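You operate a simulated robot arm through the tools that you are given. There is no shell and no other tool. Be economical: measure what you need, move in short steps, check, and stop when the job is done.

You are at the controls of a simulated robot arm. One attempt, no reset.

TASK
Tap both rail plate dowels of grey machine five home, then lock the rail.
Fine: dowel 1 before dowel 2, by the copper mallet; mallet parked. The machine stays off.

The check looks at the end state, three seconds after you hand in, the way a careful person would. Anything else that was tipped, shoved, dropped, spilled or broken makes it a failure.

THE ROBOT
A 6-joint arm with a two-finger parallel gripper, fixed in place. Base frame: the origin is at the foot of the arm, x ahead of it, y to its left, z up. Units: cm, degrees, N and s.
With the tool pointing down near the work surface it reaches from about 26 to 68 cm from the base axis. Its first joint turns from -66.0 to 66.0 degrees. Payload 2.9 kg.
The tool frame sits at the grasp point between the pads (the TCP): z along the fingers, y along the line on which they close. The tips reach 3 cm beyond it. Largest opening 11 cm; finger width 2, thickness 1; the body of the gripper, 4.8 by 11.2 cm, starts 5.5 cm behind the TCP.
Orientation is told as [roll, pitch, yaw] about the base's x, y, z axes, in that order, counted from this pose: with the fingers straight down and closing along the base's y, the tool's x points along the base's -x, its y along +y and its z along -z.

THE INTERFACE
- The arm moves only by the tool drive_tool. Its argument "steps" is text: rows parted by semicolons, each of 7 numbers parted by spaces: the shift along the base's x, y, z in cm, then the turn, a rotation vector about the base's x, y, z in degrees, then the gripper command, from -1 (fully open) to 1 (shut), values between in proportion. In form: x y z wx wy wz claw; .... A call has 1 to 12 rows; each row shifts and turns the commanded pose from where the row before left it. A row lasts 0.2 s, in which the tool goes at most 5 cm and 8.6 degrees; a call with a longer step from one row to the next is refused whole, and so is a gripper value outside its range. Where a pose cannot be reached the arm comes as near as it can. A force on the tool above 40 N (or 10 N above the force at the start of the call, whichever is more), or a blocked arm, ends the call early, and 0.2 s more pass. The fingers move at their own pace (about 10.8 cm/s each) and stop on an object; they squeeze with about 36 N. The grip force told is the motor's: it shows also when the fingers shut on nothing. Time passes only in rows, and 0.2 s behind the last, so rows that do not move let the fingers close. It gives the time, the measured TCP pose, the force on the tool (base axes), the opening and the grip force at its end, in the units of the frame above (readings bear some noise), with the torque about the TCP (base axes, N m) and any sound that the robot's microphone picked up.
- Cameras (640 x 400 px; columns grow to the right, rows downward): "scene" is fixed at [8.55, 44.25, 139.95]; the picture's right is [-0.72, -0.69, 0.00], its down [-0.32, 0.34, -0.88] and it looks along [0.61, -0.64, -0.47] (base axes); focal length 292 px, centre (320, 200). "wrist" rides on the gripper at [7.2, 1.7, -10.3] in the tool frame; the picture's right is [-0.23, 0.97, 0.00], its down [-0.76, -0.18, -0.62] and it looks along [-0.61, -0.14, 0.78] (tool axes); focal length 222 px, centre (320, 200). There is no depth. A picture from a camera that has moved, and an enlarged one, comes with that camera's place and axes in the base frame and with its lens. The place of the scene camera against the robot may be out by one fixed shift of up to 1.2 cm in any direction.
- snapshot(camera): a new picture of that camera. The clock stands still meanwhile.
- close_up(camera, box): a new picture of the part [left, top, right, bottom] of that camera's present view, enlarged. The clock stands still meanwhile.
- hand_in(): hands the job in; it is judged then, once.

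Go step by step. Nothing tells you positions but the pictures and the camera data: compare them with the known pose of the tool, close in by small moves and look again before you grip or let go. The budget is 120 turns and 84 pictures, counting those below and the enlarged ones. Unless the task says otherwise, let go and move clear before handing in, and close with one line.

The tools are called after "Emit:" as a command line: name --argument value ..., lists and objects as JSON in quotes. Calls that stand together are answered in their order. drive_tool: Moves the arm, as the interface text tells. Its arguments: {"type":"object","properties":{"steps":{"type":"string"}},"required":["steps"]} The other tools are called the same way: snapshot (camera) takes a picture; close_up (camera, box) takes an enlarged picture of a part of a camera's view; hand_in () hands the job in.

At the start:

```text
time: 0.0
position: [44.28, 5.86, 117.43]
tcp_rot: [0.0, 0.0, 0.1]
force: [-0.2, -0.3, 0.1]
wrist_torque: [0.03, 0.01, -0.02]
grip_width: 11.04
finger_force: 0.1
```

scene: 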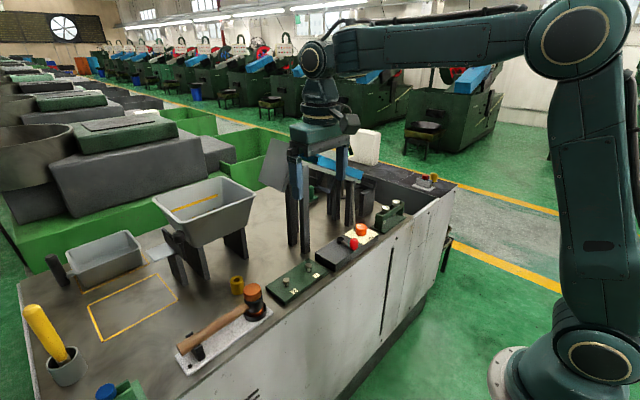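
wrist: 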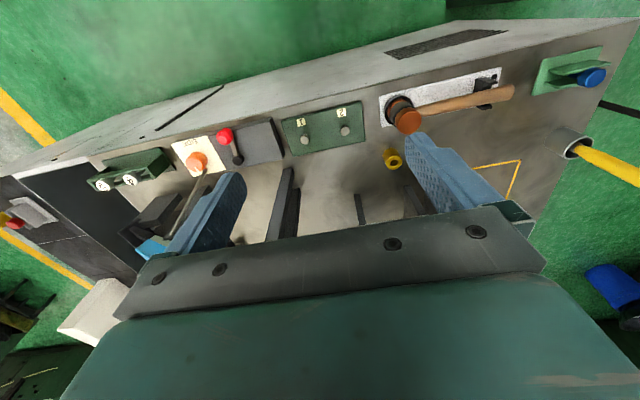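

I see a bench with a green plate with two dowels (marked 1 and 2), a mallet on a white holder, a red-knobbed lever and other controls. I will enlarge these parts first.

Emit:
close_up --camera "scene" --box '[160, 240, 320, 380]'

Emit:
close_up --camera "scene" --box '[260, 160, 460, 300]'

Emit:
close_up --camera "wrist" --box '[160, 60, 400, 210]'

Emit:
close_up --camera "wrist" --box '[360, 40, 600, 190]'

```text
2.86 times, centred on (240, 310) of scene
camera zoom: at [8.55, 44.25, 139.95], right [-0.72, -0.69, 0.0], down [-0.32, 0.34, -0.88], along [0.61, -0.64, -0.47], focal length 833 px, centre (549, -114)
```

zoom: 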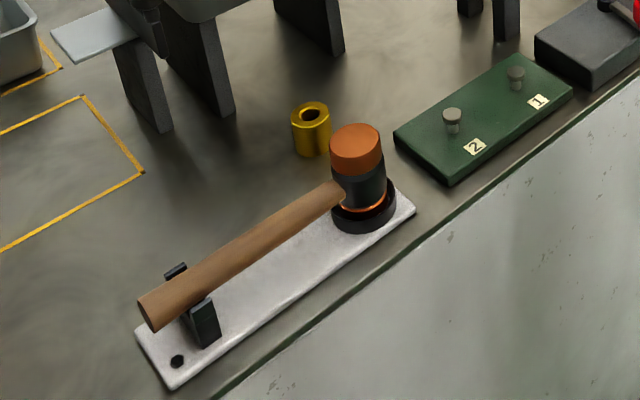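

```text
2.86 times, centred on (360, 230) of scene
camera zoom: at [8.55, 44.25, 139.95], right [-0.72, -0.69, 0.0], down [-0.32, 0.34, -0.88], along [0.61, -0.64, -0.47], focal length 833 px, centre (206, 114)
```

zoom: 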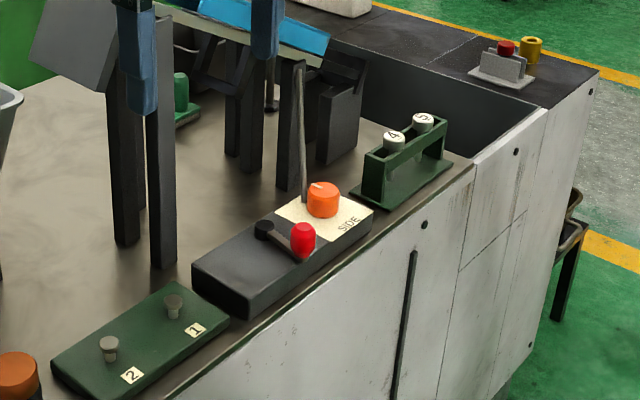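

```text
2.67 times, centred on (280, 135) of wrist
camera zoom: at [37.14, 7.61, 127.88], right [0.23, 0.97, 0.0], down [0.76, -0.18, 0.62], along [0.61, -0.14, -0.78], focal length 592 px, centre (427, 373)
```

zoom: 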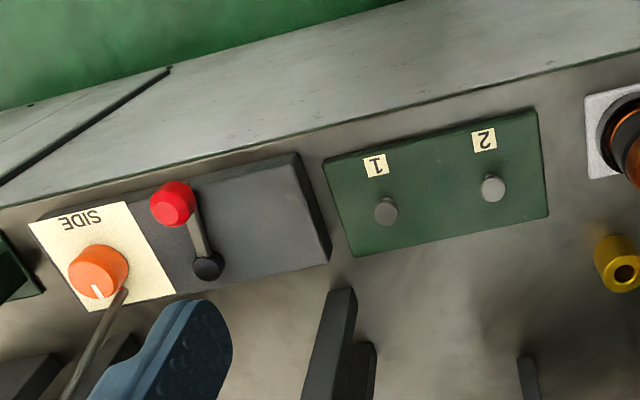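

```text
2.67 times, centred on (480, 115) of wrist
camera zoom: at [37.14, 7.61, 127.88], right [0.23, 0.97, 0.0], down [0.76, -0.18, 0.62], along [0.61, -0.14, -0.78], focal length 592 px, centre (-107, 427)
```

zoom: 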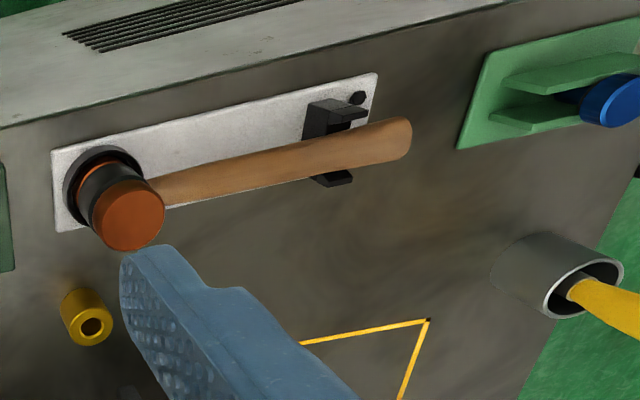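

Dowel 1 is near (55.4, 0, 83), dowel 2 near (55.5, 8.5, 83), and the mallet head near (53.4, 19.3, top at 90), with its handle running along +y. Next I look at the controls and labels.

Emit:
close_up --camera "scene" --box '[340, 220, 400, 260]'

Emit:
close_up --camera "scene" --box '[370, 160, 460, 230]'

Emit:
close_up --camera "wrist" --box '[0, 120, 240, 270]'

Emit:
close_up --camera "scene" --box '[0, 220, 160, 400]'

Emit:
drive_tool --steps "-2 -4 -2 0 0 0 -1;-2 -4 -2 0 0 0 -1;-2 -3 -3 0 0 0 -1;-2 -2 -3 0 0 0 -1"

```text
10.00 times, centred on (370, 240) of scene
camera zoom: at [8.55, 44.25, 139.95], right [-0.72, -0.69, 0.0], down [-0.32, 0.34, -0.88], along [0.61, -0.64, -0.47], focal length 2915 px, centre (-180, -200)
```

zoom: 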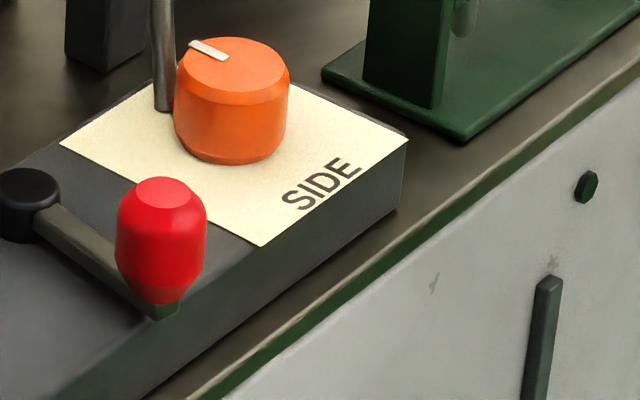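

```text
5.71 times, centred on (415, 195) of scene
camera zoom: at [8.55, 44.25, 139.95], right [-0.72, -0.69, 0.0], down [-0.32, 0.34, -0.88], along [0.61, -0.64, -0.47], focal length 1666 px, centre (-223, 229)
```

zoom: 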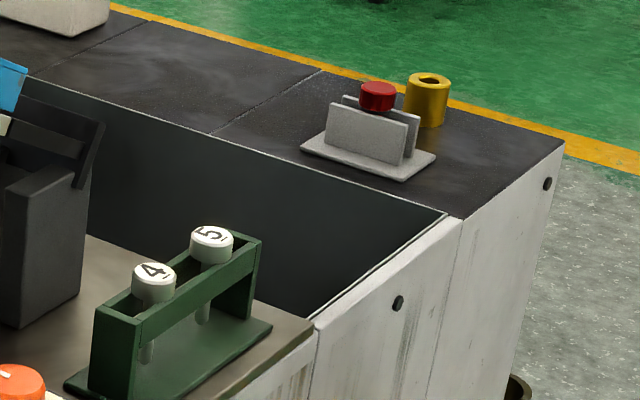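

```text
2.67 times, centred on (120, 195) of wrist
camera zoom: at [37.14, 7.61, 127.88], right [0.23, 0.97, 0.0], down [0.76, -0.18, 0.62], along [0.61, -0.14, -0.78], focal length 592 px, centre (853, 213)
```

zoom: 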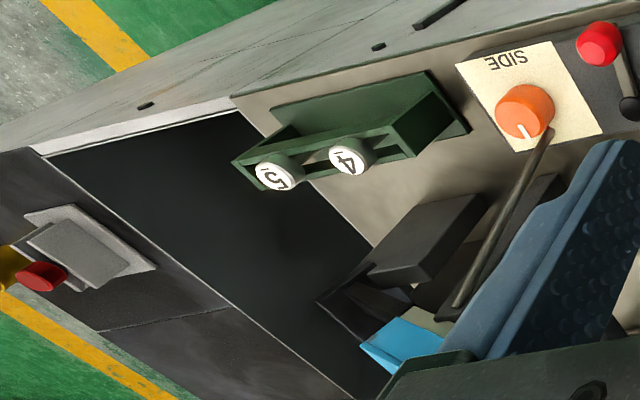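

```text
2.22 times, centred on (80, 310) of scene
camera zoom: at [8.55, 44.25, 139.95], right [-0.72, -0.69, 0.0], down [-0.32, 0.34, -0.88], along [0.61, -0.64, -0.47], focal length 648 px, centre (853, -44)
```

zoom: 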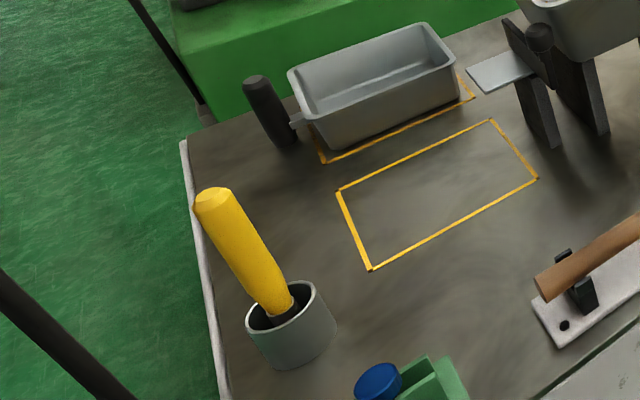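

```text
time: 1.0
position: [36.34, -6.92, 107.65]
tcp_rot: [0.1, 0.0, 0.0]
force: [0.5, -0.3, 1.4]
wrist_torque: [0.02, 0.0, 0.01]
grip_width: 10.99
finger_force: 0.0
```

I lowered the tool over the lever box. I look again with the wrist camera.

Emit:
snapshot --camera "wrist"

Emit:
snapshot --camera "scene"

```text
73 pictures are left
camera wrist: at [29.08, -5.22, 118.01], right [0.23, 0.97, 0.0], down [0.76, -0.18, 0.62], along [0.61, -0.14, -0.78], focal length 222 px, centre (320, 200)
```

wrist: 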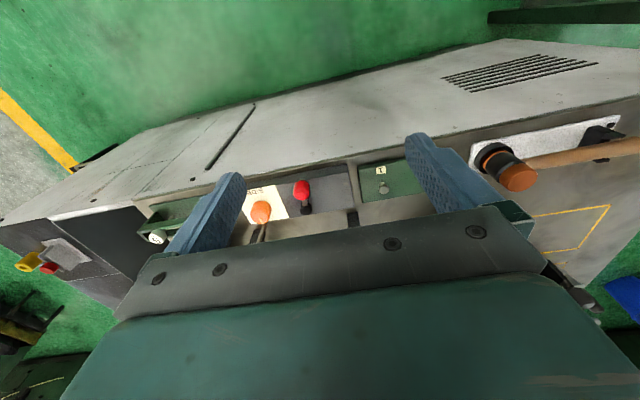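

```text
72 pictures are left
```

scene: 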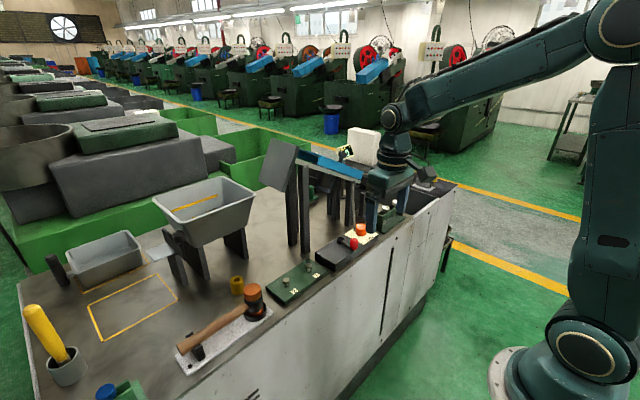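

The blue rail and its surroundings show now, so I enlarge them.

Emit:
close_up --camera "scene" --box '[255, 120, 385, 210]'

Emit:
close_up --camera "scene" --box '[260, 190, 380, 310]'

Emit:
close_up --camera "wrist" --box '[220, 150, 440, 250]'

```text
4.44 times, centred on (320, 165) of scene
camera zoom: at [8.55, 44.25, 139.95], right [-0.72, -0.69, 0.0], down [-0.32, 0.34, -0.88], along [0.61, -0.64, -0.47], focal length 1296 px, centre (320, 356)
```

zoom: 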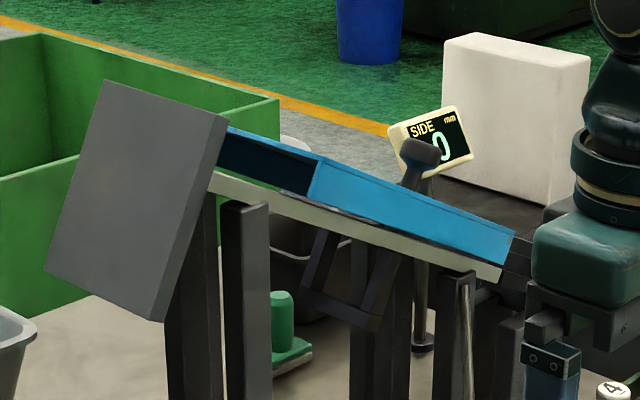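

```text
3.33 times, centred on (320, 250) of scene
camera zoom: at [8.55, 44.25, 139.95], right [-0.72, -0.69, 0.0], down [-0.32, 0.34, -0.88], along [0.61, -0.64, -0.47], focal length 972 px, centre (320, 33)
```

zoom: 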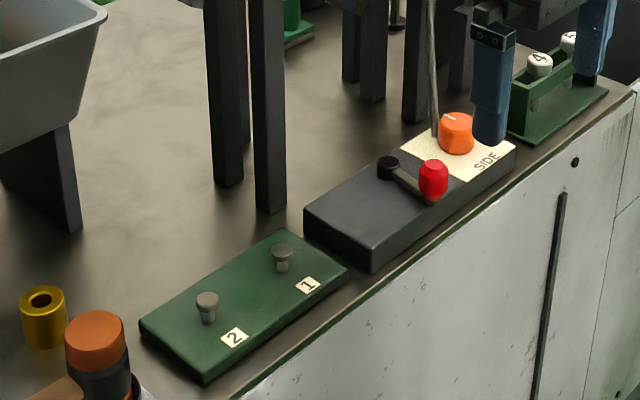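

```text
2.91 times, centred on (330, 200) of wrist
camera zoom: at [29.08, -5.22, 118.01], right [0.23, 0.97, 0.0], down [0.76, -0.18, 0.62], along [0.61, -0.14, -0.78], focal length 646 px, centre (291, 200)
```

zoom: 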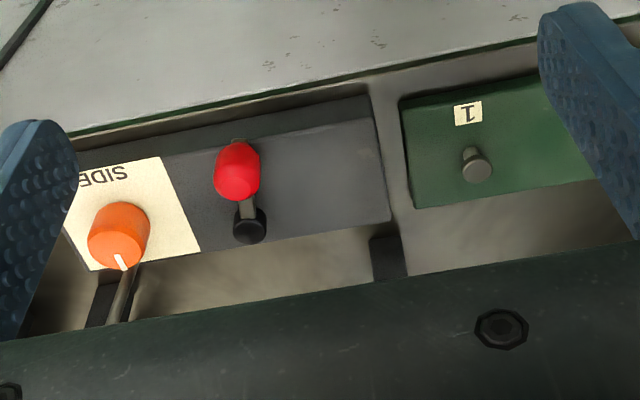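

The box lever with the red grip is probably the rail lock, with the orange SIDE knob beside it. I tilt the tool to see the rail and the far controls before committing.

Emit:
drive_tool --steps "0 1 2 0 -8 0 -1;0 1 2 0 -8 0 -1;0 1 2 0 -8 0 -1;0 1 2 0 -8 0 -1"

Emit:
snapshot --camera "wrist"

```text
time: 2.0
position: [36.32, -3.1, 115.79]
tcp_rot: [-0.1, -32.1, 0.0]
force: [0.4, -1.2, 0.4]
wrist_torque: [-0.01, -0.03, -0.01]
grip_width: 10.98
finger_force: 0.1
```

```text
68 pictures are left
camera wrist: at [24.68, -1.38, 120.59], right [0.19, 0.97, 0.12], down [0.31, -0.18, 0.93], along [0.93, -0.14, -0.34], focal length 222 px, centre (320, 200)
```

wrist: 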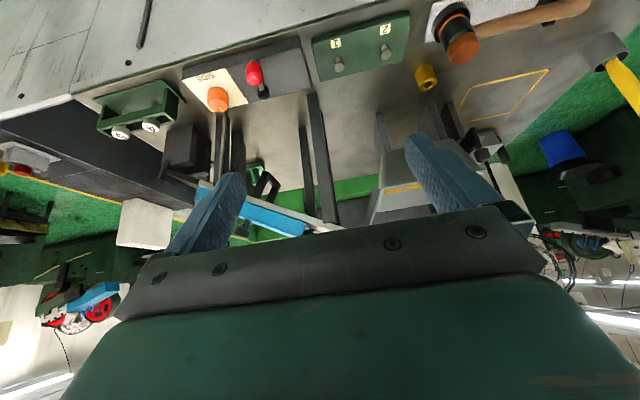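

Emit:
close_up --camera "wrist" --box '[150, 60, 350, 250]'

Emit:
close_up --camera "scene" --box '[280, 135, 400, 225]'

```text
2.11 times, centred on (250, 155) of wrist
camera zoom: at [24.68, -1.38, 120.59], right [0.19, 0.97, 0.12], down [0.31, -0.18, 0.93], along [0.93, -0.14, -0.34], focal length 468 px, centre (467, 295)
```

zoom: 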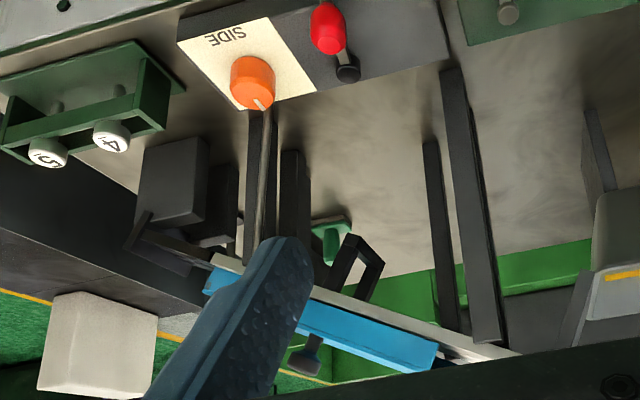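

```text
4.44 times, centred on (340, 180) of scene
camera zoom: at [8.55, 44.25, 139.95], right [-0.72, -0.69, 0.0], down [-0.32, 0.34, -0.88], along [0.61, -0.64, -0.47], focal length 1296 px, centre (231, 289)
```

zoom: 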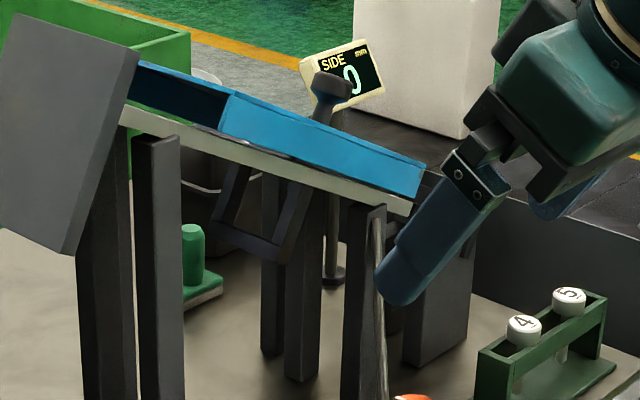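

I take the red-grip lever to be the rail lock; there seems to be nothing else that fits. Next I level the tool, yaw it -90 so that it straddles the handle and the camera sees the head, and go above the mallet.

Emit:
drive_tool --steps "0 2 0 0 8 0 -1;0 2 0 0 8 0 -1;0 2 0 0 8 0 -1;0 2 0 0 8 0 -1"

Emit:
drive_tool --steps "1.5 2 0 0 0 -8.2 -1;1.5 2 0 0 0 -8.2 -1;1.5 2 0 0 0 -8.2 -1;1.5 2 0 0 0 -8.2 -1;1.5 2 0 0 0 -8.2 -1;1.5 2 0 0 0 -8.2 -1;1.5 2 -1 0 0 -8.2 -1;1.5 2 -1 0 0 -8.2 -1;1.5 2 -1 0 0 -8.2 -1;1.5 2 -1 0 0 -8.2 -1;2 2 -1 0 0 -8 -1;0 1 0 0 0 0 -1"

Emit:
snapshot --camera "wrist"

Emit:
snapshot --camera "scene"

```text
time: 3.0
position: [36.25, 4.9, 115.51]
tcp_rot: [0.0, 0.1, 0.0]
force: [0.3, -0.1, 0.3]
wrist_torque: [-0.02, 0.01, 0.01]
grip_width: 10.97
finger_force: 0.1
```

```text
time: 5.6
position: [53.25, 28.12, 110.48]
tcp_rot: [0.1, 0.0, -90.1]
force: [-0.4, -0.1, 0.7]
wrist_torque: [-0.02, -0.02, -0.01]
grip_width: 11.0
finger_force: 0.1
```

```text
65 pictures are left
camera wrist: at [55.03, 35.36, 120.84], right [0.97, -0.23, 0.0], down [-0.18, -0.76, 0.62], along [-0.14, -0.61, -0.78], focal length 222 px, centre (320, 200)
```

wrist: 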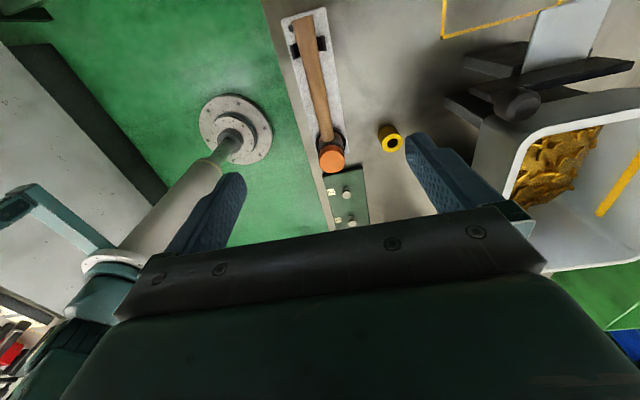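

```text
64 pictures are left
```

scene: 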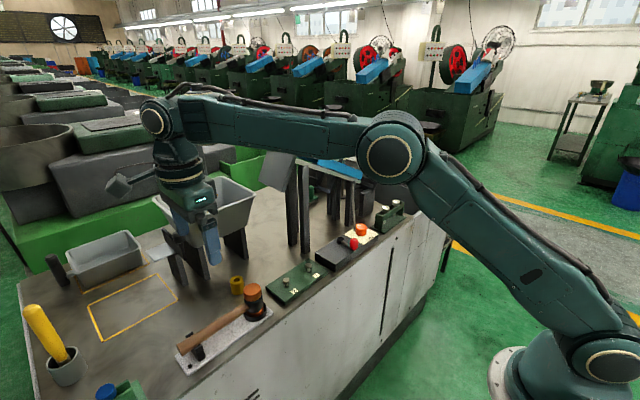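

The handle lies along y at x≈53.1, with the head at (53.0, 19). I lower toward the handle near the head and take another look.

Emit:
drive_tool --steps "0 -0.7 -3 0 0 0 -1;0 -0.7 -3 0 0 0 -1;0 -0.7 -3 0 0 0 -1;0 -0.7 -3 0 0 0 -1;0 0 -2 0 0 0 -1"

Emit:
snapshot --camera "wrist"

Emit:
close_up --camera "scene" --box '[150, 190, 310, 380]'

```text
time: 6.8
position: [53.14, 25.07, 96.39]
tcp_rot: [0.0, -0.1, -90.1]
force: [-0.5, 0.1, -0.1]
wrist_torque: [-0.02, 0.05, 0.0]
grip_width: 11.0
finger_force: 0.1
```

```text
63 pictures are left
camera wrist: at [54.98, 32.39, 106.76], right [0.97, -0.23, 0.0], down [-0.18, -0.76, 0.62], along [-0.14, -0.61, -0.78], focal length 222 px, centre (320, 200)
```

wrist: 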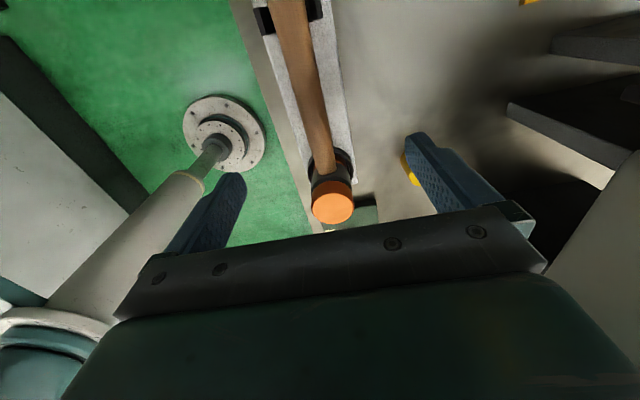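

```text
2.11 times, centred on (230, 285) of scene
camera zoom: at [8.55, 44.25, 139.95], right [-0.72, -0.69, 0.0], down [-0.32, 0.34, -0.88], along [0.61, -0.64, -0.47], focal length 614 px, centre (510, 21)
```

zoom: 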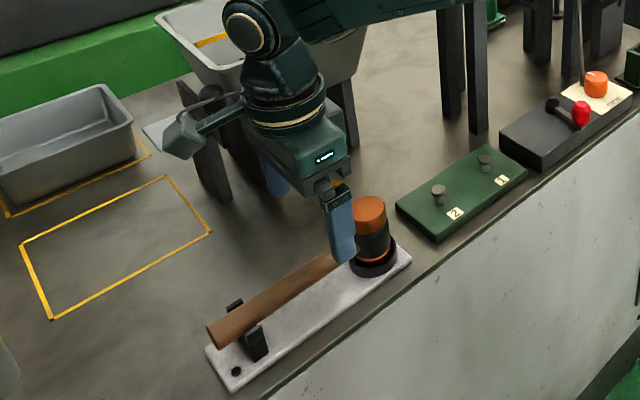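

The fingers straddle the handle properly, so I lower to z≈88 and check.

Emit:
drive_tool --steps "0 0.4 -3 0 0 0 -1;0 0 -3 0 0 0 -1;0 0 -2.4 0 0 0 -1;0 0 0 0 0 0 -1"

Emit:
snapshot --camera "wrist"

Emit:
close_up --camera "scene" --box '[160, 240, 320, 380]'

```text
time: 7.8
position: [53.39, 25.48, 88.02]
tcp_rot: [0.0, 0.0, -90.0]
force: [0.0, -0.6, -0.5]
wrist_torque: [0.0, -0.01, -0.02]
grip_width: 10.99
finger_force: 0.1
```

```text
61 pictures are left
camera wrist: at [55.13, 32.79, 98.41], right [0.97, -0.23, 0.0], down [-0.18, -0.76, 0.62], along [-0.14, -0.61, -0.78], focal length 222 px, centre (320, 200)
```

wrist: 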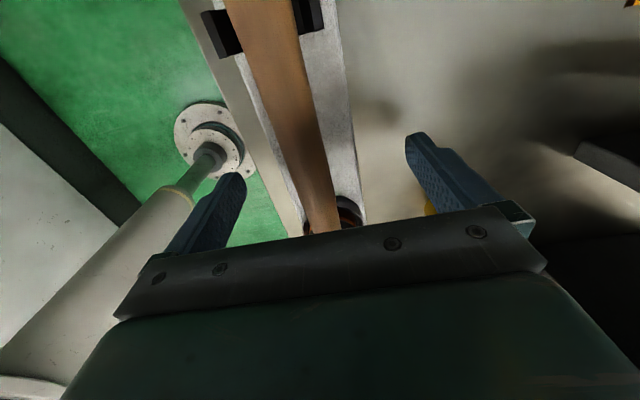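

```text
2.86 times, centred on (240, 310) of scene
camera zoom: at [8.55, 44.25, 139.95], right [-0.72, -0.69, 0.0], down [-0.32, 0.34, -0.88], along [0.61, -0.64, -0.47], focal length 833 px, centre (549, -114)
```

zoom: 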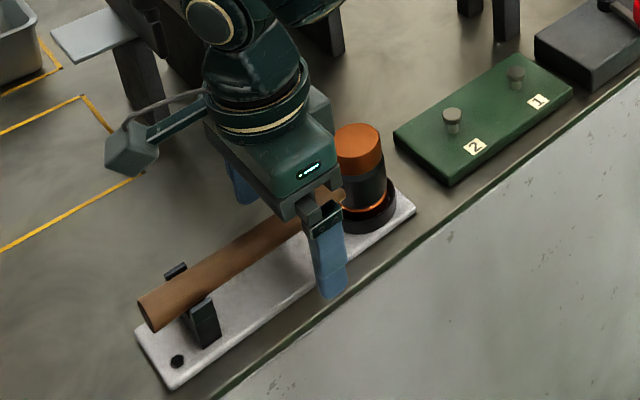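

The alignment is good. I lower about 1.6 cm more and close gently.

Emit:
drive_tool --steps "0 0 -0.8 0 0 0 -1;0 0 -0.8 0 0 0 -1;0 0 0 0 0 0 -0.2;0 0 0 0 0 0 0.3;0 0 0 0 0 0 1;0 0 0 0 0 0 1;0 0 0 0 0 0 1;0 0 0 0 0 0 1"

Emit:
snapshot --camera "wrist"

Emit:
close_up --camera "scene" --box '[160, 240, 320, 380]'

```text
time: 9.6
position: [53.12, 25.52, 86.49]
tcp_rot: [-0.5, -0.1, -89.9]
force: [-32.6, 5.3, 4.4]
wrist_torque: [0.31, 0.59, -0.47]
grip_width: 5.95
finger_force: 44.7
```

```text
59 pictures are left
camera wrist: at [54.87, 32.86, 96.8], right [0.97, -0.22, -0.01], down [-0.17, -0.76, 0.63], along [-0.15, -0.61, -0.78], focal length 222 px, centre (320, 200)
```

wrist: 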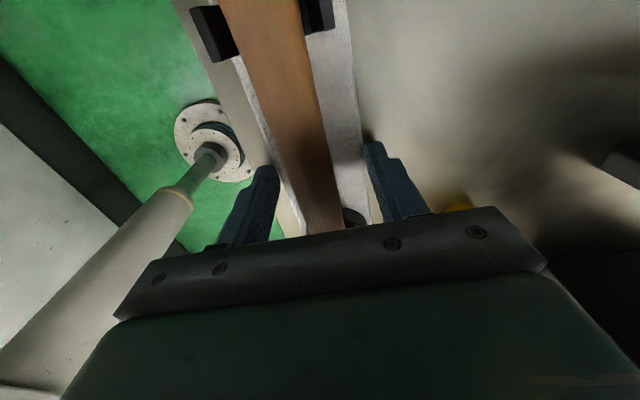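

```text
2.86 times, centred on (240, 310) of scene
camera zoom: at [8.46, 44.26, 139.95], right [-0.72, -0.69, 0.0], down [-0.32, 0.34, -0.89], along [0.61, -0.64, -0.47], focal length 833 px, centre (549, -114)
```

zoom: 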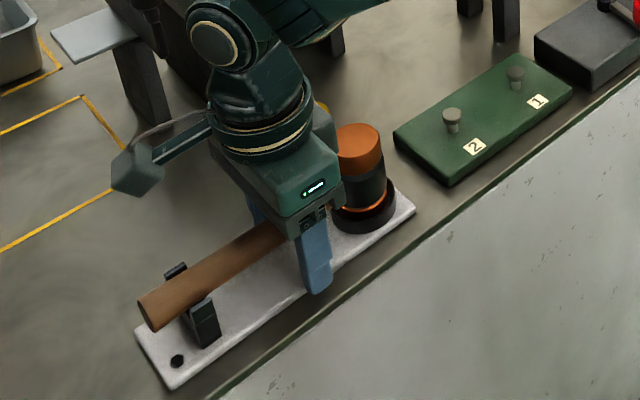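

The fingers stopped 6 cm apart with a side push, so one tip caught the edge of the mallet's base plate. I open, rise a little and try again.

Emit:
drive_tool --steps "0 0 0 0 0 0 -0.3;0 0 0 0 0 0 -0.3;0 0 0.6 0 0 0 -0.3;0 0 0.6 0 0 0 -0.3;0 0 0 0 0 0 -0.3"

Emit:
close_up --camera "scene" --box '[160, 240, 320, 380]'

Emit:
snapshot --camera "wrist"

```text
time: 10.8
position: [53.2, 25.45, 87.79]
tcp_rot: [0.1, 0.0, -89.9]
force: [0.7, -0.7, 0.0]
wrist_torque: [0.0, -0.01, 0.04]
grip_width: 7.14
finger_force: 0.1
```

```text
2.86 times, centred on (240, 310) of scene
camera zoom: at [8.55, 44.25, 139.95], right [-0.72, -0.69, 0.0], down [-0.32, 0.34, -0.88], along [0.61, -0.64, -0.47], focal length 833 px, centre (549, -114)
```

zoom: 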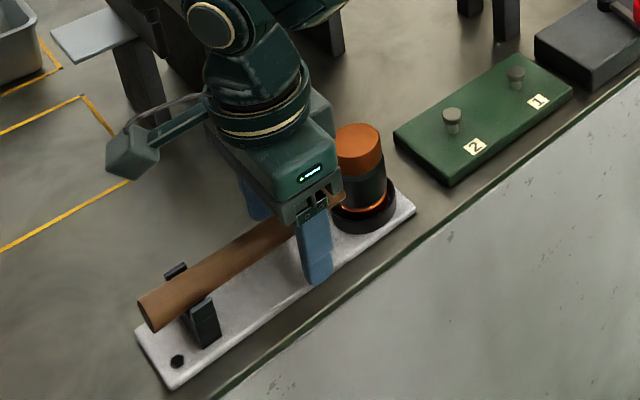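

```text
56 pictures are left
camera wrist: at [55.05, 32.81, 98.17], right [0.97, -0.23, 0.0], down [-0.18, -0.76, 0.62], along [-0.14, -0.61, -0.78], focal length 222 px, centre (320, 200)
```

wrist: 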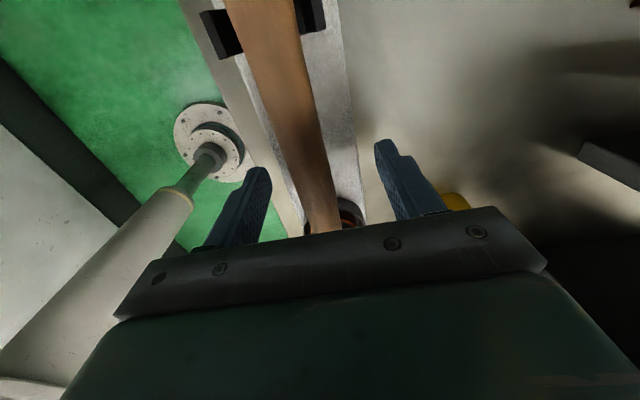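

The plate hasn't moved and the tips are now above it. I close on the handle.

Emit:
drive_tool --steps "0 0 0 0 0 0 0;0 0 0 0 0 0 0.3;0 0 0 0 0 0 0.5;0 0 0 0 0 0 1;0 0 0 0 0 0 1;0 0 0 0 0 0 1"

Emit:
close_up --camera "scene" --box '[160, 240, 320, 380]'

Emit:
snapshot --camera "wrist"

```text
time: 12.2
position: [53.17, 25.48, 87.88]
tcp_rot: [0.0, 0.0, -90.0]
force: [-2.3, 0.2, 0.6]
wrist_torque: [-0.04, 0.02, -0.14]
grip_width: 2.24
finger_force: 35.9
```

```text
2.86 times, centred on (240, 310) of scene
camera zoom: at [8.54, 44.25, 139.95], right [-0.72, -0.69, 0.0], down [-0.32, 0.34, -0.88], along [0.61, -0.64, -0.47], focal length 833 px, centre (549, -114)
```

zoom: 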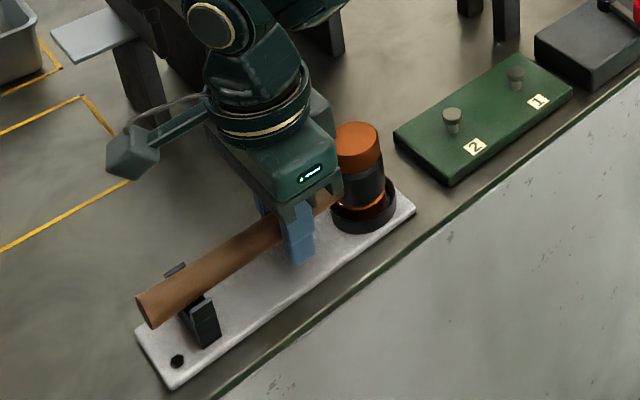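

```text
54 pictures are left
camera wrist: at [55.04, 32.81, 98.15], right [0.97, -0.23, 0.0], down [-0.18, -0.76, 0.62], along [-0.14, -0.61, -0.78], focal length 222 px, centre (320, 200)
```

wrist: 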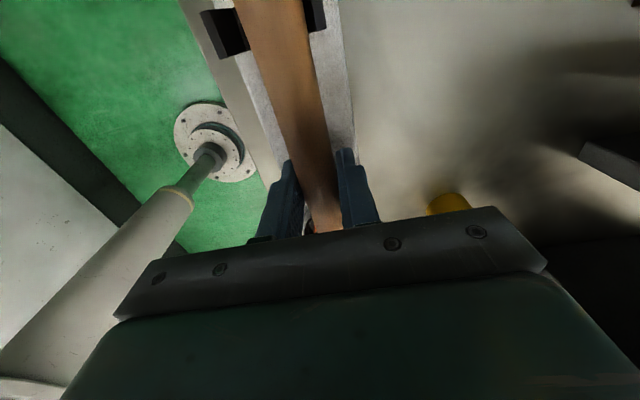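

The handle is held at 2.24 cm, with the parked pose at TCP (53.17, 25.48, 87.88). I lift straight up.

Emit:
drive_tool --steps "0 0 0.5 0 0 0 1;0 0 0.5 0 0 0 1;0 0 1 0 0 0 1;0 0 1 0 0 0 1;0 0 1.5 0 0 0 1;0 0 1.5 0 0 0 1;0 0 0 0 0 0 1"

Emit:
snapshot --camera "wrist"

Emit:
close_up --camera "scene" --box '[160, 220, 320, 360]'

```text
time: 13.8
position: [53.24, 25.46, 93.81]
tcp_rot: [0.1, -0.1, -90.0]
force: [0.0, 0.4, -3.7]
wrist_torque: [0.19, -0.02, -0.02]
grip_width: 2.22
finger_force: 36.0
```

```text
53 pictures are left
camera wrist: at [55.08, 32.83, 104.1], right [0.97, -0.23, 0.0], down [-0.18, -0.76, 0.62], along [-0.14, -0.61, -0.78], focal length 222 px, centre (320, 200)
```

wrist: 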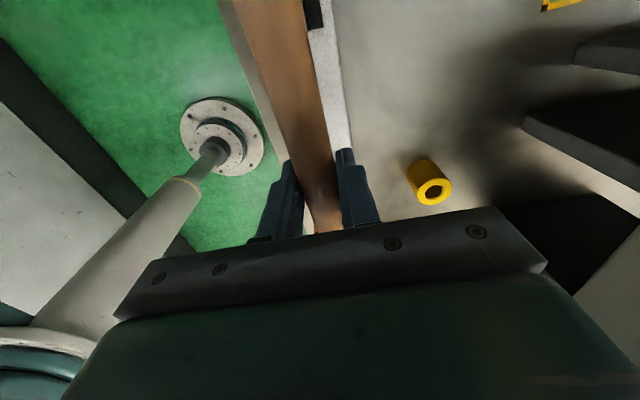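

```text
2.86 times, centred on (240, 290) of scene
camera zoom: at [8.55, 44.25, 139.95], right [-0.72, -0.69, 0.0], down [-0.32, 0.34, -0.88], along [0.61, -0.64, -0.47], focal length 833 px, centre (549, -57)
```

zoom: 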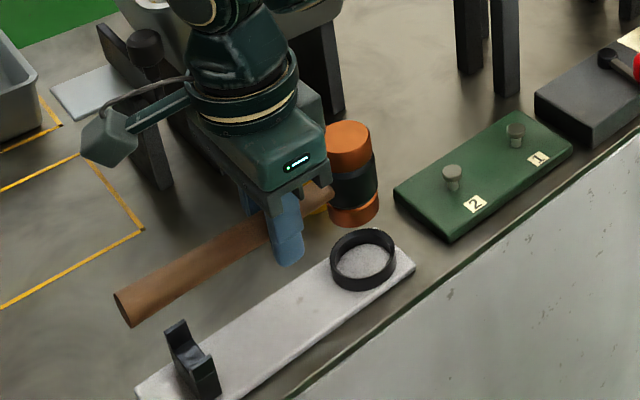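

The mallet is lifted level, with the head about 6.3 cm toward -y from the TCP and its bottom face about 3.9 cm below it. I carry it toward dowel 1 (about 54.3, 0.5), staying high.

Emit:
drive_tool --steps "0 -1 1 0 0 0 1;0.1 -2 1 0 0 0 1;0.1 -2 1 0 0 0 1;0.1 -2 0 0 0 0 1;0.1 -2 0 0 0 0 1;0.1 -2 0 0 0 0 1;0.1 -2 0 0 0 0 1;0.1 -2 0 0 0 0 1;0.2 -2 0 0 0 0 1;0.2 -1.7 0 0 0 0 1;0 0 0 0 0 0 1"

Emit:
snapshot --camera "scene"

Emit:
close_up --camera "scene" --box '[240, 200, 360, 320]'

```text
time: 16.2
position: [54.47, 6.76, 96.73]
tcp_rot: [0.0, 0.1, -90.0]
force: [-0.4, -0.2, -3.1]
wrist_torque: [0.19, -0.02, -0.04]
grip_width: 2.22
finger_force: 36.2
```

```text
51 pictures are left
```

scene: 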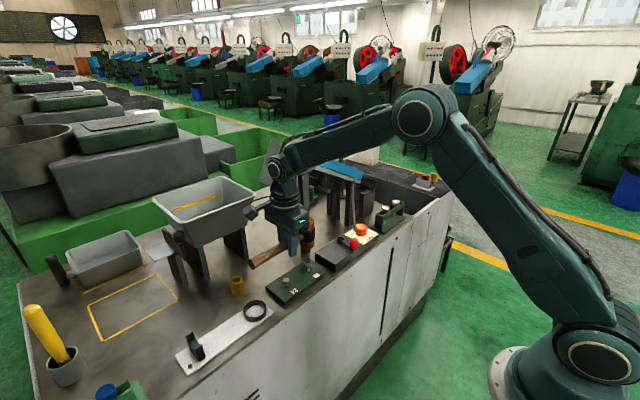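

```text
3.33 times, centred on (300, 260) of scene
camera zoom: at [8.56, 44.25, 139.95], right [-0.72, -0.69, 0.0], down [-0.32, 0.34, -0.88], along [0.61, -0.64, -0.47], focal length 972 px, centre (387, 0)
```

zoom: 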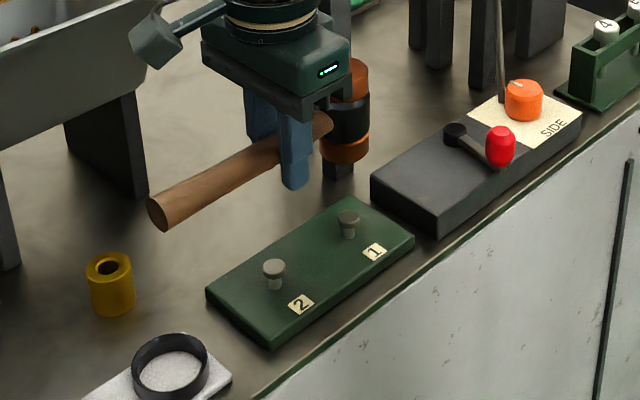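

Seen from the scene camera, the head hangs plumb over dowel 1. I lower it close to the dowel and compare again.

Emit:
drive_tool --steps "0.1 0 -1.5 0 0 0 1;0.1 0 -1.5 0 0 0 1;0 0 -1.5 0 0 0 1;0 0 0 0 0 0 1"

Emit:
close_up --camera "scene" --box '[270, 230, 350, 300]'

Emit:
snapshot --camera "wrist"

```text
time: 17.2
position: [54.68, 6.8, 92.18]
tcp_rot: [0.0, 0.0, -90.0]
force: [-0.1, -0.3, -3.8]
wrist_torque: [0.2, -0.02, 0.02]
grip_width: 2.22
finger_force: 35.9
```

```text
5.71 times, centred on (310, 265) of scene
camera zoom: at [8.56, 44.25, 139.95], right [-0.72, -0.69, 0.0], down [-0.32, 0.34, -0.88], along [0.61, -0.64, -0.47], focal length 1666 px, centre (377, -171)
```

zoom: 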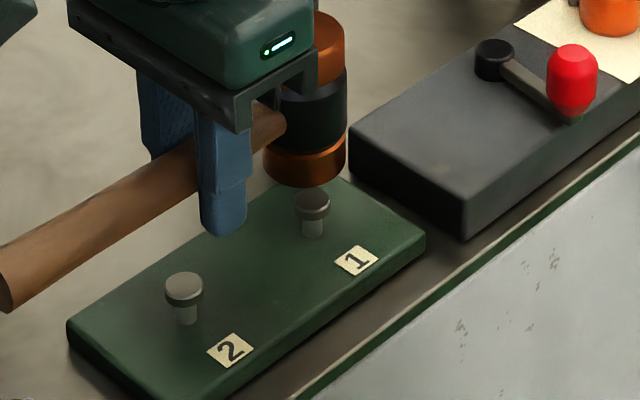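

```text
48 pictures are left
camera wrist: at [56.42, 14.12, 102.5], right [0.97, -0.23, 0.0], down [-0.18, -0.76, 0.62], along [-0.14, -0.61, -0.78], focal length 222 px, centre (320, 200)
```

wrist: 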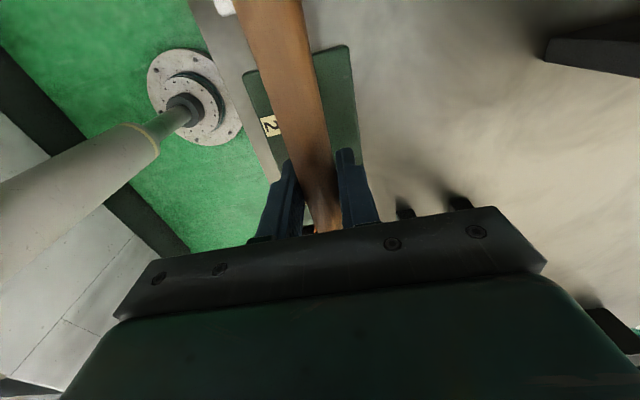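

The head is over dowel 1, but in this pose the fingertips would come very near dowel 2. I rise and turn the mallet 40° so that the handle swings toward the base, clear of dowel 2, with the head kept over dowel 1.

Emit:
drive_tool --steps "0 0 2 0 0 0 1;0 0 2 0 0 0 1;-0.9 -0.15 0 0 0 8 1;-0.9 -0.25 0 0 0 8 1;-0.9 -0.35 0 0 0 8 1;-0.83 -0.45 0 0 0 8 1;-0.8 -0.6 0 0 0 8 1;0 0 -2 0 0 0 1;0 0 -2 0 0 0 1;0 0 0 0 0 0 1"

Emit:
close_up --camera "scene" --box '[270, 230, 350, 300]'

Emit:
snapshot --camera "wrist"

```text
time: 19.4
position: [50.38, 4.99, 92.27]
tcp_rot: [-0.1, 0.0, -50.0]
force: [-0.1, 0.8, -4.1]
wrist_torque: [0.15, 0.11, -0.02]
grip_width: 2.24
finger_force: 35.5
```

```text
5.71 times, centred on (310, 265) of scene
camera zoom: at [8.56, 44.25, 139.95], right [-0.72, -0.69, 0.0], down [-0.32, 0.34, -0.88], along [0.61, -0.64, -0.47], focal length 1666 px, centre (377, -171)
```

zoom: 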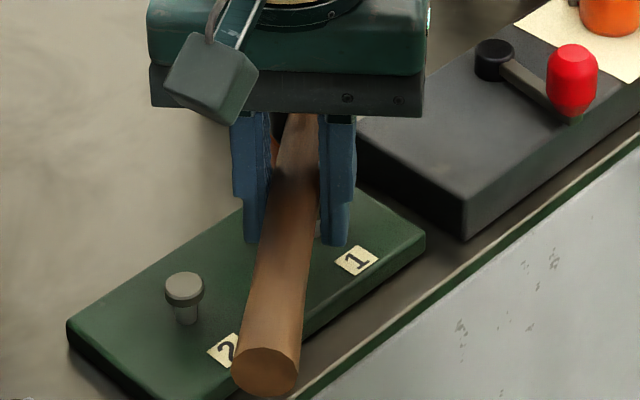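

```text
46 pictures are left
camera wrist: at [46.98, 11.67, 102.52], right [0.89, 0.45, 0.0], down [0.35, -0.7, 0.62], along [0.28, -0.56, -0.78], focal length 222 px, centre (320, 200)
```

wrist: 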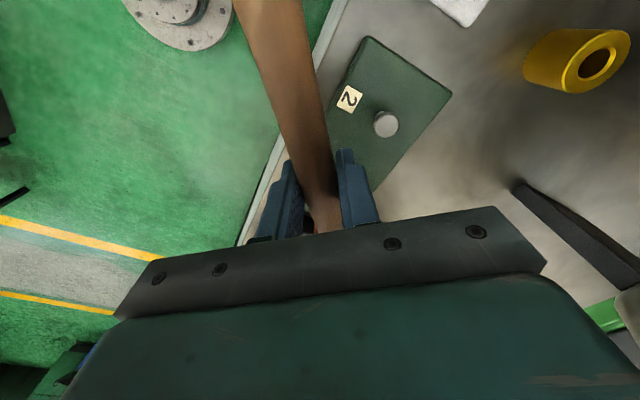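

From here dowel 2 measures (54.2, 8.5, ~85.7), which puts dowel 1 near (54.2, 0.35), under the head. I lower slowly to find contact.

Emit:
drive_tool --steps "-0.1 0.1 -0.8 0 0 0 1;0 0 -0.6 0 0 0 1;0 0 -0.4 0 0 0 1;0 0 -0.3 0 0 0 1;0 0 -0.2 0 0 0 1;0 0 -0.2 0 0 0 1;0 0 0 0 0 0 1"

```text
time: 21.0
position: [50.17, 5.0, 89.67]
tcp_rot: [-0.1, 0.1, -50.0]
force: [-0.1, 0.0, -3.5]
wrist_torque: [0.12, 0.11, -0.03]
grip_width: 2.22
finger_force: 36.4
```

Emit:
drive_tool --steps "0 0 -0.2 0 0 0 1;0 0 -0.2 0 0 0 1;0 0 -0.2 0 0 0 1;0 0 0 0 0 0 1"

```text
time: 22.0
position: [50.26, 5.13, 89.11]
tcp_rot: [-0.1, 0.1, -50.1]
force: [-0.1, 0.0, -3.6]
wrist_torque: [0.17, 0.1, 0.0]
grip_width: 2.22
finger_force: 35.6
```

There is no contact yet, so I continue in small steps.

Emit:
drive_tool --steps "0 0 -0.2 0 0 0 1;0 0 -0.2 0 0 0 1;0 0 0 0 0 0 1"

Emit:
close_up --camera "scene" --box '[270, 230, 350, 300]'

```text
time: 22.8
position: [50.31, 5.09, 88.86]
tcp_rot: [0.1, -0.2, -49.9]
force: [-5.6, 2.1, 18.5]
wrist_torque: [-0.68, -0.47, -0.12]
grip_width: 2.24
finger_force: 36.0
```

```text
5.71 times, centred on (310, 265) of scene
camera zoom: at [8.5, 44.26, 139.95], right [-0.72, -0.69, 0.0], down [-0.32, 0.34, -0.88], along [0.61, -0.64, -0.47], focal length 1666 px, centre (377, -171)
```

zoom: 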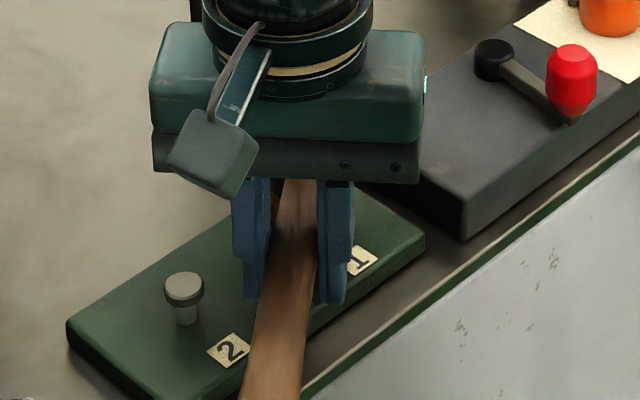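

The head has touched dowel 1 at TCP z≈88.9; the torque places the contact at about (53.9, 1.0). I try a moderate tap: up 2 cm, then down.

Emit:
drive_tool --steps "0 0 1 0 0 0 1;0 0 1.2 0 0 0 1;0 0 0 0 0 0 1;0 0 -2.4 0 0 0 1;0 0 0.6 0 0 0 1;0 0 0.6 0 0 0 1"

Emit:
close_up --camera "scene" --box '[250, 220, 350, 310]'

```text
time: 24.2
position: [50.24, 5.01, 89.69]
tcp_rot: [-0.1, 0.0, -49.9]
force: [0.3, 0.6, -3.3]
wrist_torque: [0.11, 0.11, 0.01]
grip_width: 2.22
finger_force: 36.0
```

```text
4.44 times, centred on (300, 265) of scene
camera zoom: at [8.56, 44.25, 139.95], right [-0.72, -0.69, 0.0], down [-0.32, 0.34, -0.88], along [0.61, -0.64, -0.47], focal length 1296 px, centre (409, -89)
```

zoom: 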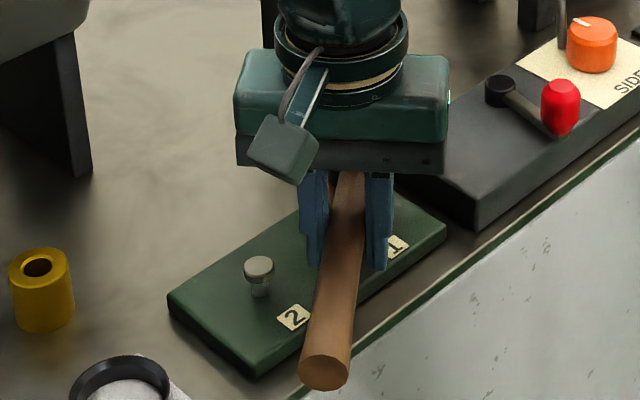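

No sound was heard, so I strike harder from a greater height.

Emit:
drive_tool --steps "0 0 1.5 0 0 0 1;0 0 1.5 0 0 0 1;0 0 0 0 0 0 1;0 0 -4.6 0 0 0 1;0 0 1.5 0 0 0 1;0 0 1.5 0 0 0 1;0 0 0 0 0 0 1"

```text
time: 25.8
position: [50.14, 5.06, 91.2]
tcp_rot: [0.0, 0.0, -50.0]
force: [0.9, -0.7, -3.4]
wrist_torque: [0.14, 0.12, 0.01]
grip_width: 2.25
finger_force: 36.5
```

There was still no sound, so I probe the contact height to see whether the dowel moved.

Emit:
drive_tool --steps "0 0 -1 0 0 0 1;0 0 -0.8 0 0 0 1;0 0 -0.4 0 0 0 1;0 0 -0.2 0 0 0 1;0 0 0 0 0 0 1"

```text
time: 27.0
position: [50.12, 5.02, 88.8]
tcp_rot: [0.0, 0.0, -50.0]
force: [-0.1, 0.7, -2.0]
wrist_torque: [0.05, 0.09, 0.01]
grip_width: 2.23
finger_force: 36.5
```

Emit:
drive_tool --steps "0 0 -0.2 0 0 0 1;0 0 0 0 0 0 1"

```text
time: 27.6
position: [50.18, 5.0, 88.69]
tcp_rot: [0.2, -0.1, -50.0]
force: [-3.3, -0.2, 12.3]
wrist_torque: [-0.49, -0.29, -0.16]
grip_width: 2.25
finger_force: 36.1
```

Contact is now at about 88.7, so it moved little if at all. I give a full-speed strike from 5 cm.

Emit:
drive_tool --steps "0 0 2 0 0 0 1;0 0 3 0 0 0 1;0 0 0 0 0 0 1;0 0 -5 0 0 0 1;0 0 -1 0 0 0 1;0 0 2 0 0 0 1;0 0 0 0 0 0 1"

```text
time: 29.2
position: [50.09, 5.11, 89.52]
tcp_rot: [-0.1, 0.2, -49.9]
force: [-0.3, -0.5, -4.9]
wrist_torque: [0.15, 0.12, 0.0]
grip_width: 2.21
finger_force: 36.3
```

I probe the contact again.

Emit:
drive_tool --steps "0 0 -0.5 0 0 0 1;0 0 -0.3 0 0 0 1;0 0 -0.2 0 0 0 1;0 0 0 0 0 0 1"

Emit:
drive_tool --steps "0 0 -0.15 0 0 0 1;0 0 0 0 0 0 1"

Emit:
drive_tool --steps "0 0 -0.15 0 0 0 1;0 0 0 0 0 0 1"

```text
time: 30.2
position: [50.18, 5.08, 88.55]
tcp_rot: [0.1, 0.0, -50.0]
force: [0.7, -0.6, -3.9]
wrist_torque: [0.12, 0.11, -0.02]
grip_width: 2.23
finger_force: 36.2
```

```text
time: 30.8
position: [50.33, 4.96, 88.35]
tcp_rot: [0.1, 0.0, -50.0]
force: [-0.8, -0.7, -3.8]
wrist_torque: [0.17, 0.11, 0.0]
grip_width: 2.23
finger_force: 35.9
```

```text
time: 31.4
position: [50.19, 5.11, 88.2]
tcp_rot: [0.0, 0.0, -49.9]
force: [-0.1, 0.1, -4.0]
wrist_torque: [0.13, 0.11, -0.01]
grip_width: 2.22
finger_force: 36.0
```

The contact has dropped by more than 0.5 cm, so the dowel is going in. I lift and shift aside to look.

Emit:
drive_tool --steps "0 0 3 0 0 0 1;0 0 3 0 0 0 1;0 3 1 0 0 0 1;0 3 0 0 0 0 1;0 3 0 0 0 0 1;0 2 0 0 0 0 1;0 0 0 0 0 0 1"

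Emit:
close_up --camera "scene" --box '[270, 220, 350, 300]'

Emit:
close_up --camera "scene" --box '[210, 180, 350, 320]'

```text
time: 33.0
position: [50.3, 16.06, 95.22]
tcp_rot: [0.0, 0.0, -50.0]
force: [-0.3, -0.3, -3.2]
wrist_torque: [0.16, 0.16, 0.03]
grip_width: 2.24
finger_force: 35.5
```

```text
5.00 times, centred on (310, 260) of scene
camera zoom: at [8.55, 44.25, 139.95], right [-0.72, -0.69, 0.0], down [-0.32, 0.34, -0.88], along [0.61, -0.64, -0.47], focal length 1457 px, centre (370, -100)
```

zoom: 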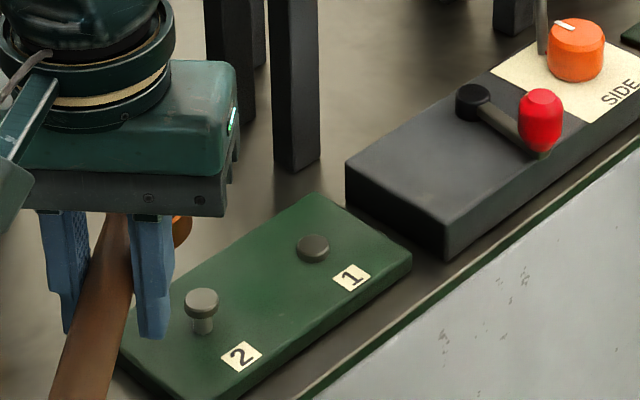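

```text
2.86 times, centred on (280, 250) of scene
camera zoom: at [8.55, 44.25, 139.95], right [-0.72, -0.69, 0.0], down [-0.32, 0.34, -0.88], along [0.61, -0.64, -0.47], focal length 833 px, centre (434, 57)
```

zoom: 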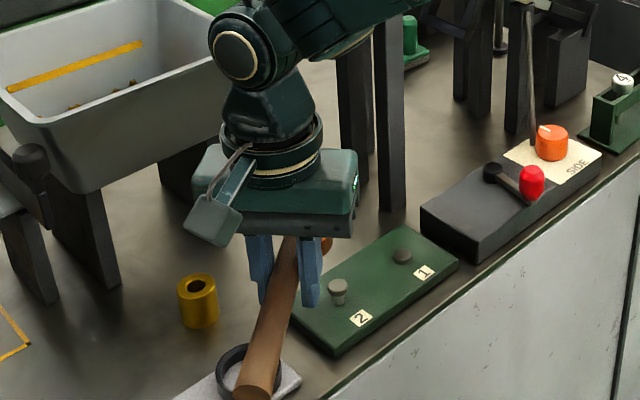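

Dowel 1 looks seated. I check it at higher magnification.

Emit:
close_up --camera "scene" --box '[295, 255, 335, 285]'

```text
13.33 times, centred on (315, 270) of scene
camera zoom: at [8.55, 44.25, 139.95], right [-0.72, -0.69, 0.0], down [-0.32, 0.34, -0.88], along [0.61, -0.64, -0.47], focal length 3886 px, centre (387, -733)
```

zoom: 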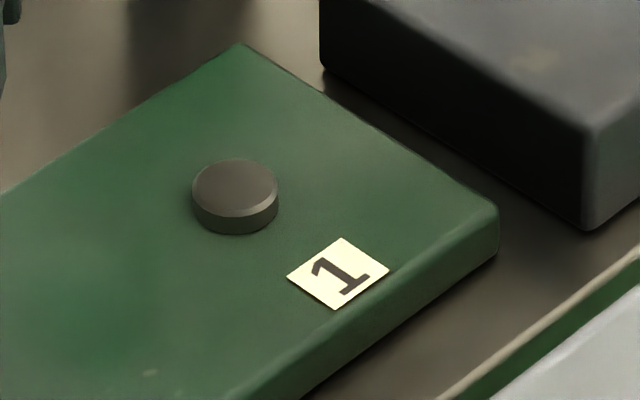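

Dowel 1 is seated with its head on the plate. I move over dowel 2 the same way and strike alike.

Emit:
drive_tool --steps "0 -1.5 0 0 0 0 1;-0.1 -1.4 -1.4 0 0 0 1;0 0 0 0 0 0 1;0 0 -5 0 0 0 1;0 0 -1 0 0 0 1;0 0 3 0 0 0 1;0 0 3 0 0 0 1;0 0 0 0 0 0 1"

Emit:
close_up --camera "scene" --box '[250, 220, 350, 310]'

```text
time: 34.8
position: [50.06, 13.06, 93.63]
tcp_rot: [0.0, 0.0, -50.1]
force: [0.1, 0.2, -3.0]
wrist_torque: [0.15, 0.13, 0.0]
grip_width: 2.24
finger_force: 36.7
```

```text
4.44 times, centred on (300, 265) of scene
camera zoom: at [8.55, 44.25, 139.95], right [-0.72, -0.69, 0.0], down [-0.32, 0.34, -0.88], along [0.61, -0.64, -0.47], focal length 1296 px, centre (409, -89)
```

zoom: 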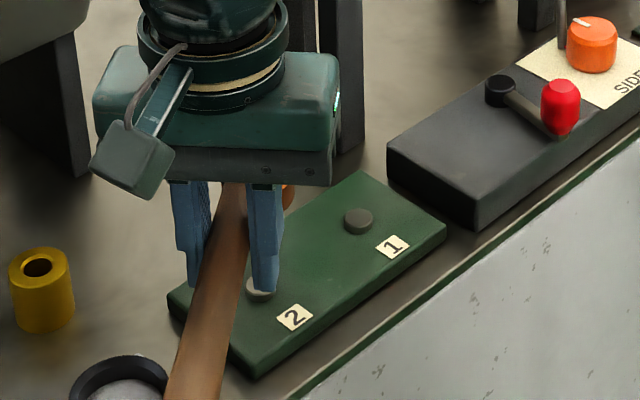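

The finger partly hides dowel 2, so I shift away in +y to look.

Emit:
drive_tool --steps "0 2 1 0 0 0 1;0 3 1 0 0 0 1;0 3 0 0 0 0 1;0 0 0 0 0 0 1"

Emit:
close_up --camera "scene" --box '[260, 240, 340, 310]'

```text
time: 35.8
position: [49.9, 21.23, 95.78]
tcp_rot: [0.0, 0.0, -50.0]
force: [0.0, 0.2, -3.7]
wrist_torque: [0.17, 0.13, -0.03]
grip_width: 2.22
finger_force: 35.3
```

```text
5.71 times, centred on (300, 275) of scene
camera zoom: at [8.55, 44.26, 139.95], right [-0.72, -0.69, 0.0], down [-0.32, 0.34, -0.88], along [0.61, -0.64, -0.47], focal length 1666 px, centre (434, -229)
```

zoom: 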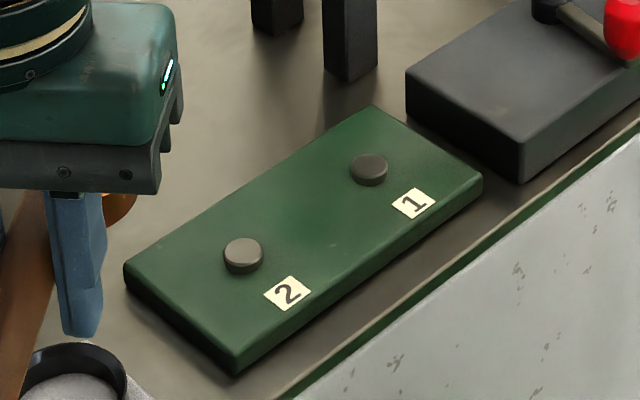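

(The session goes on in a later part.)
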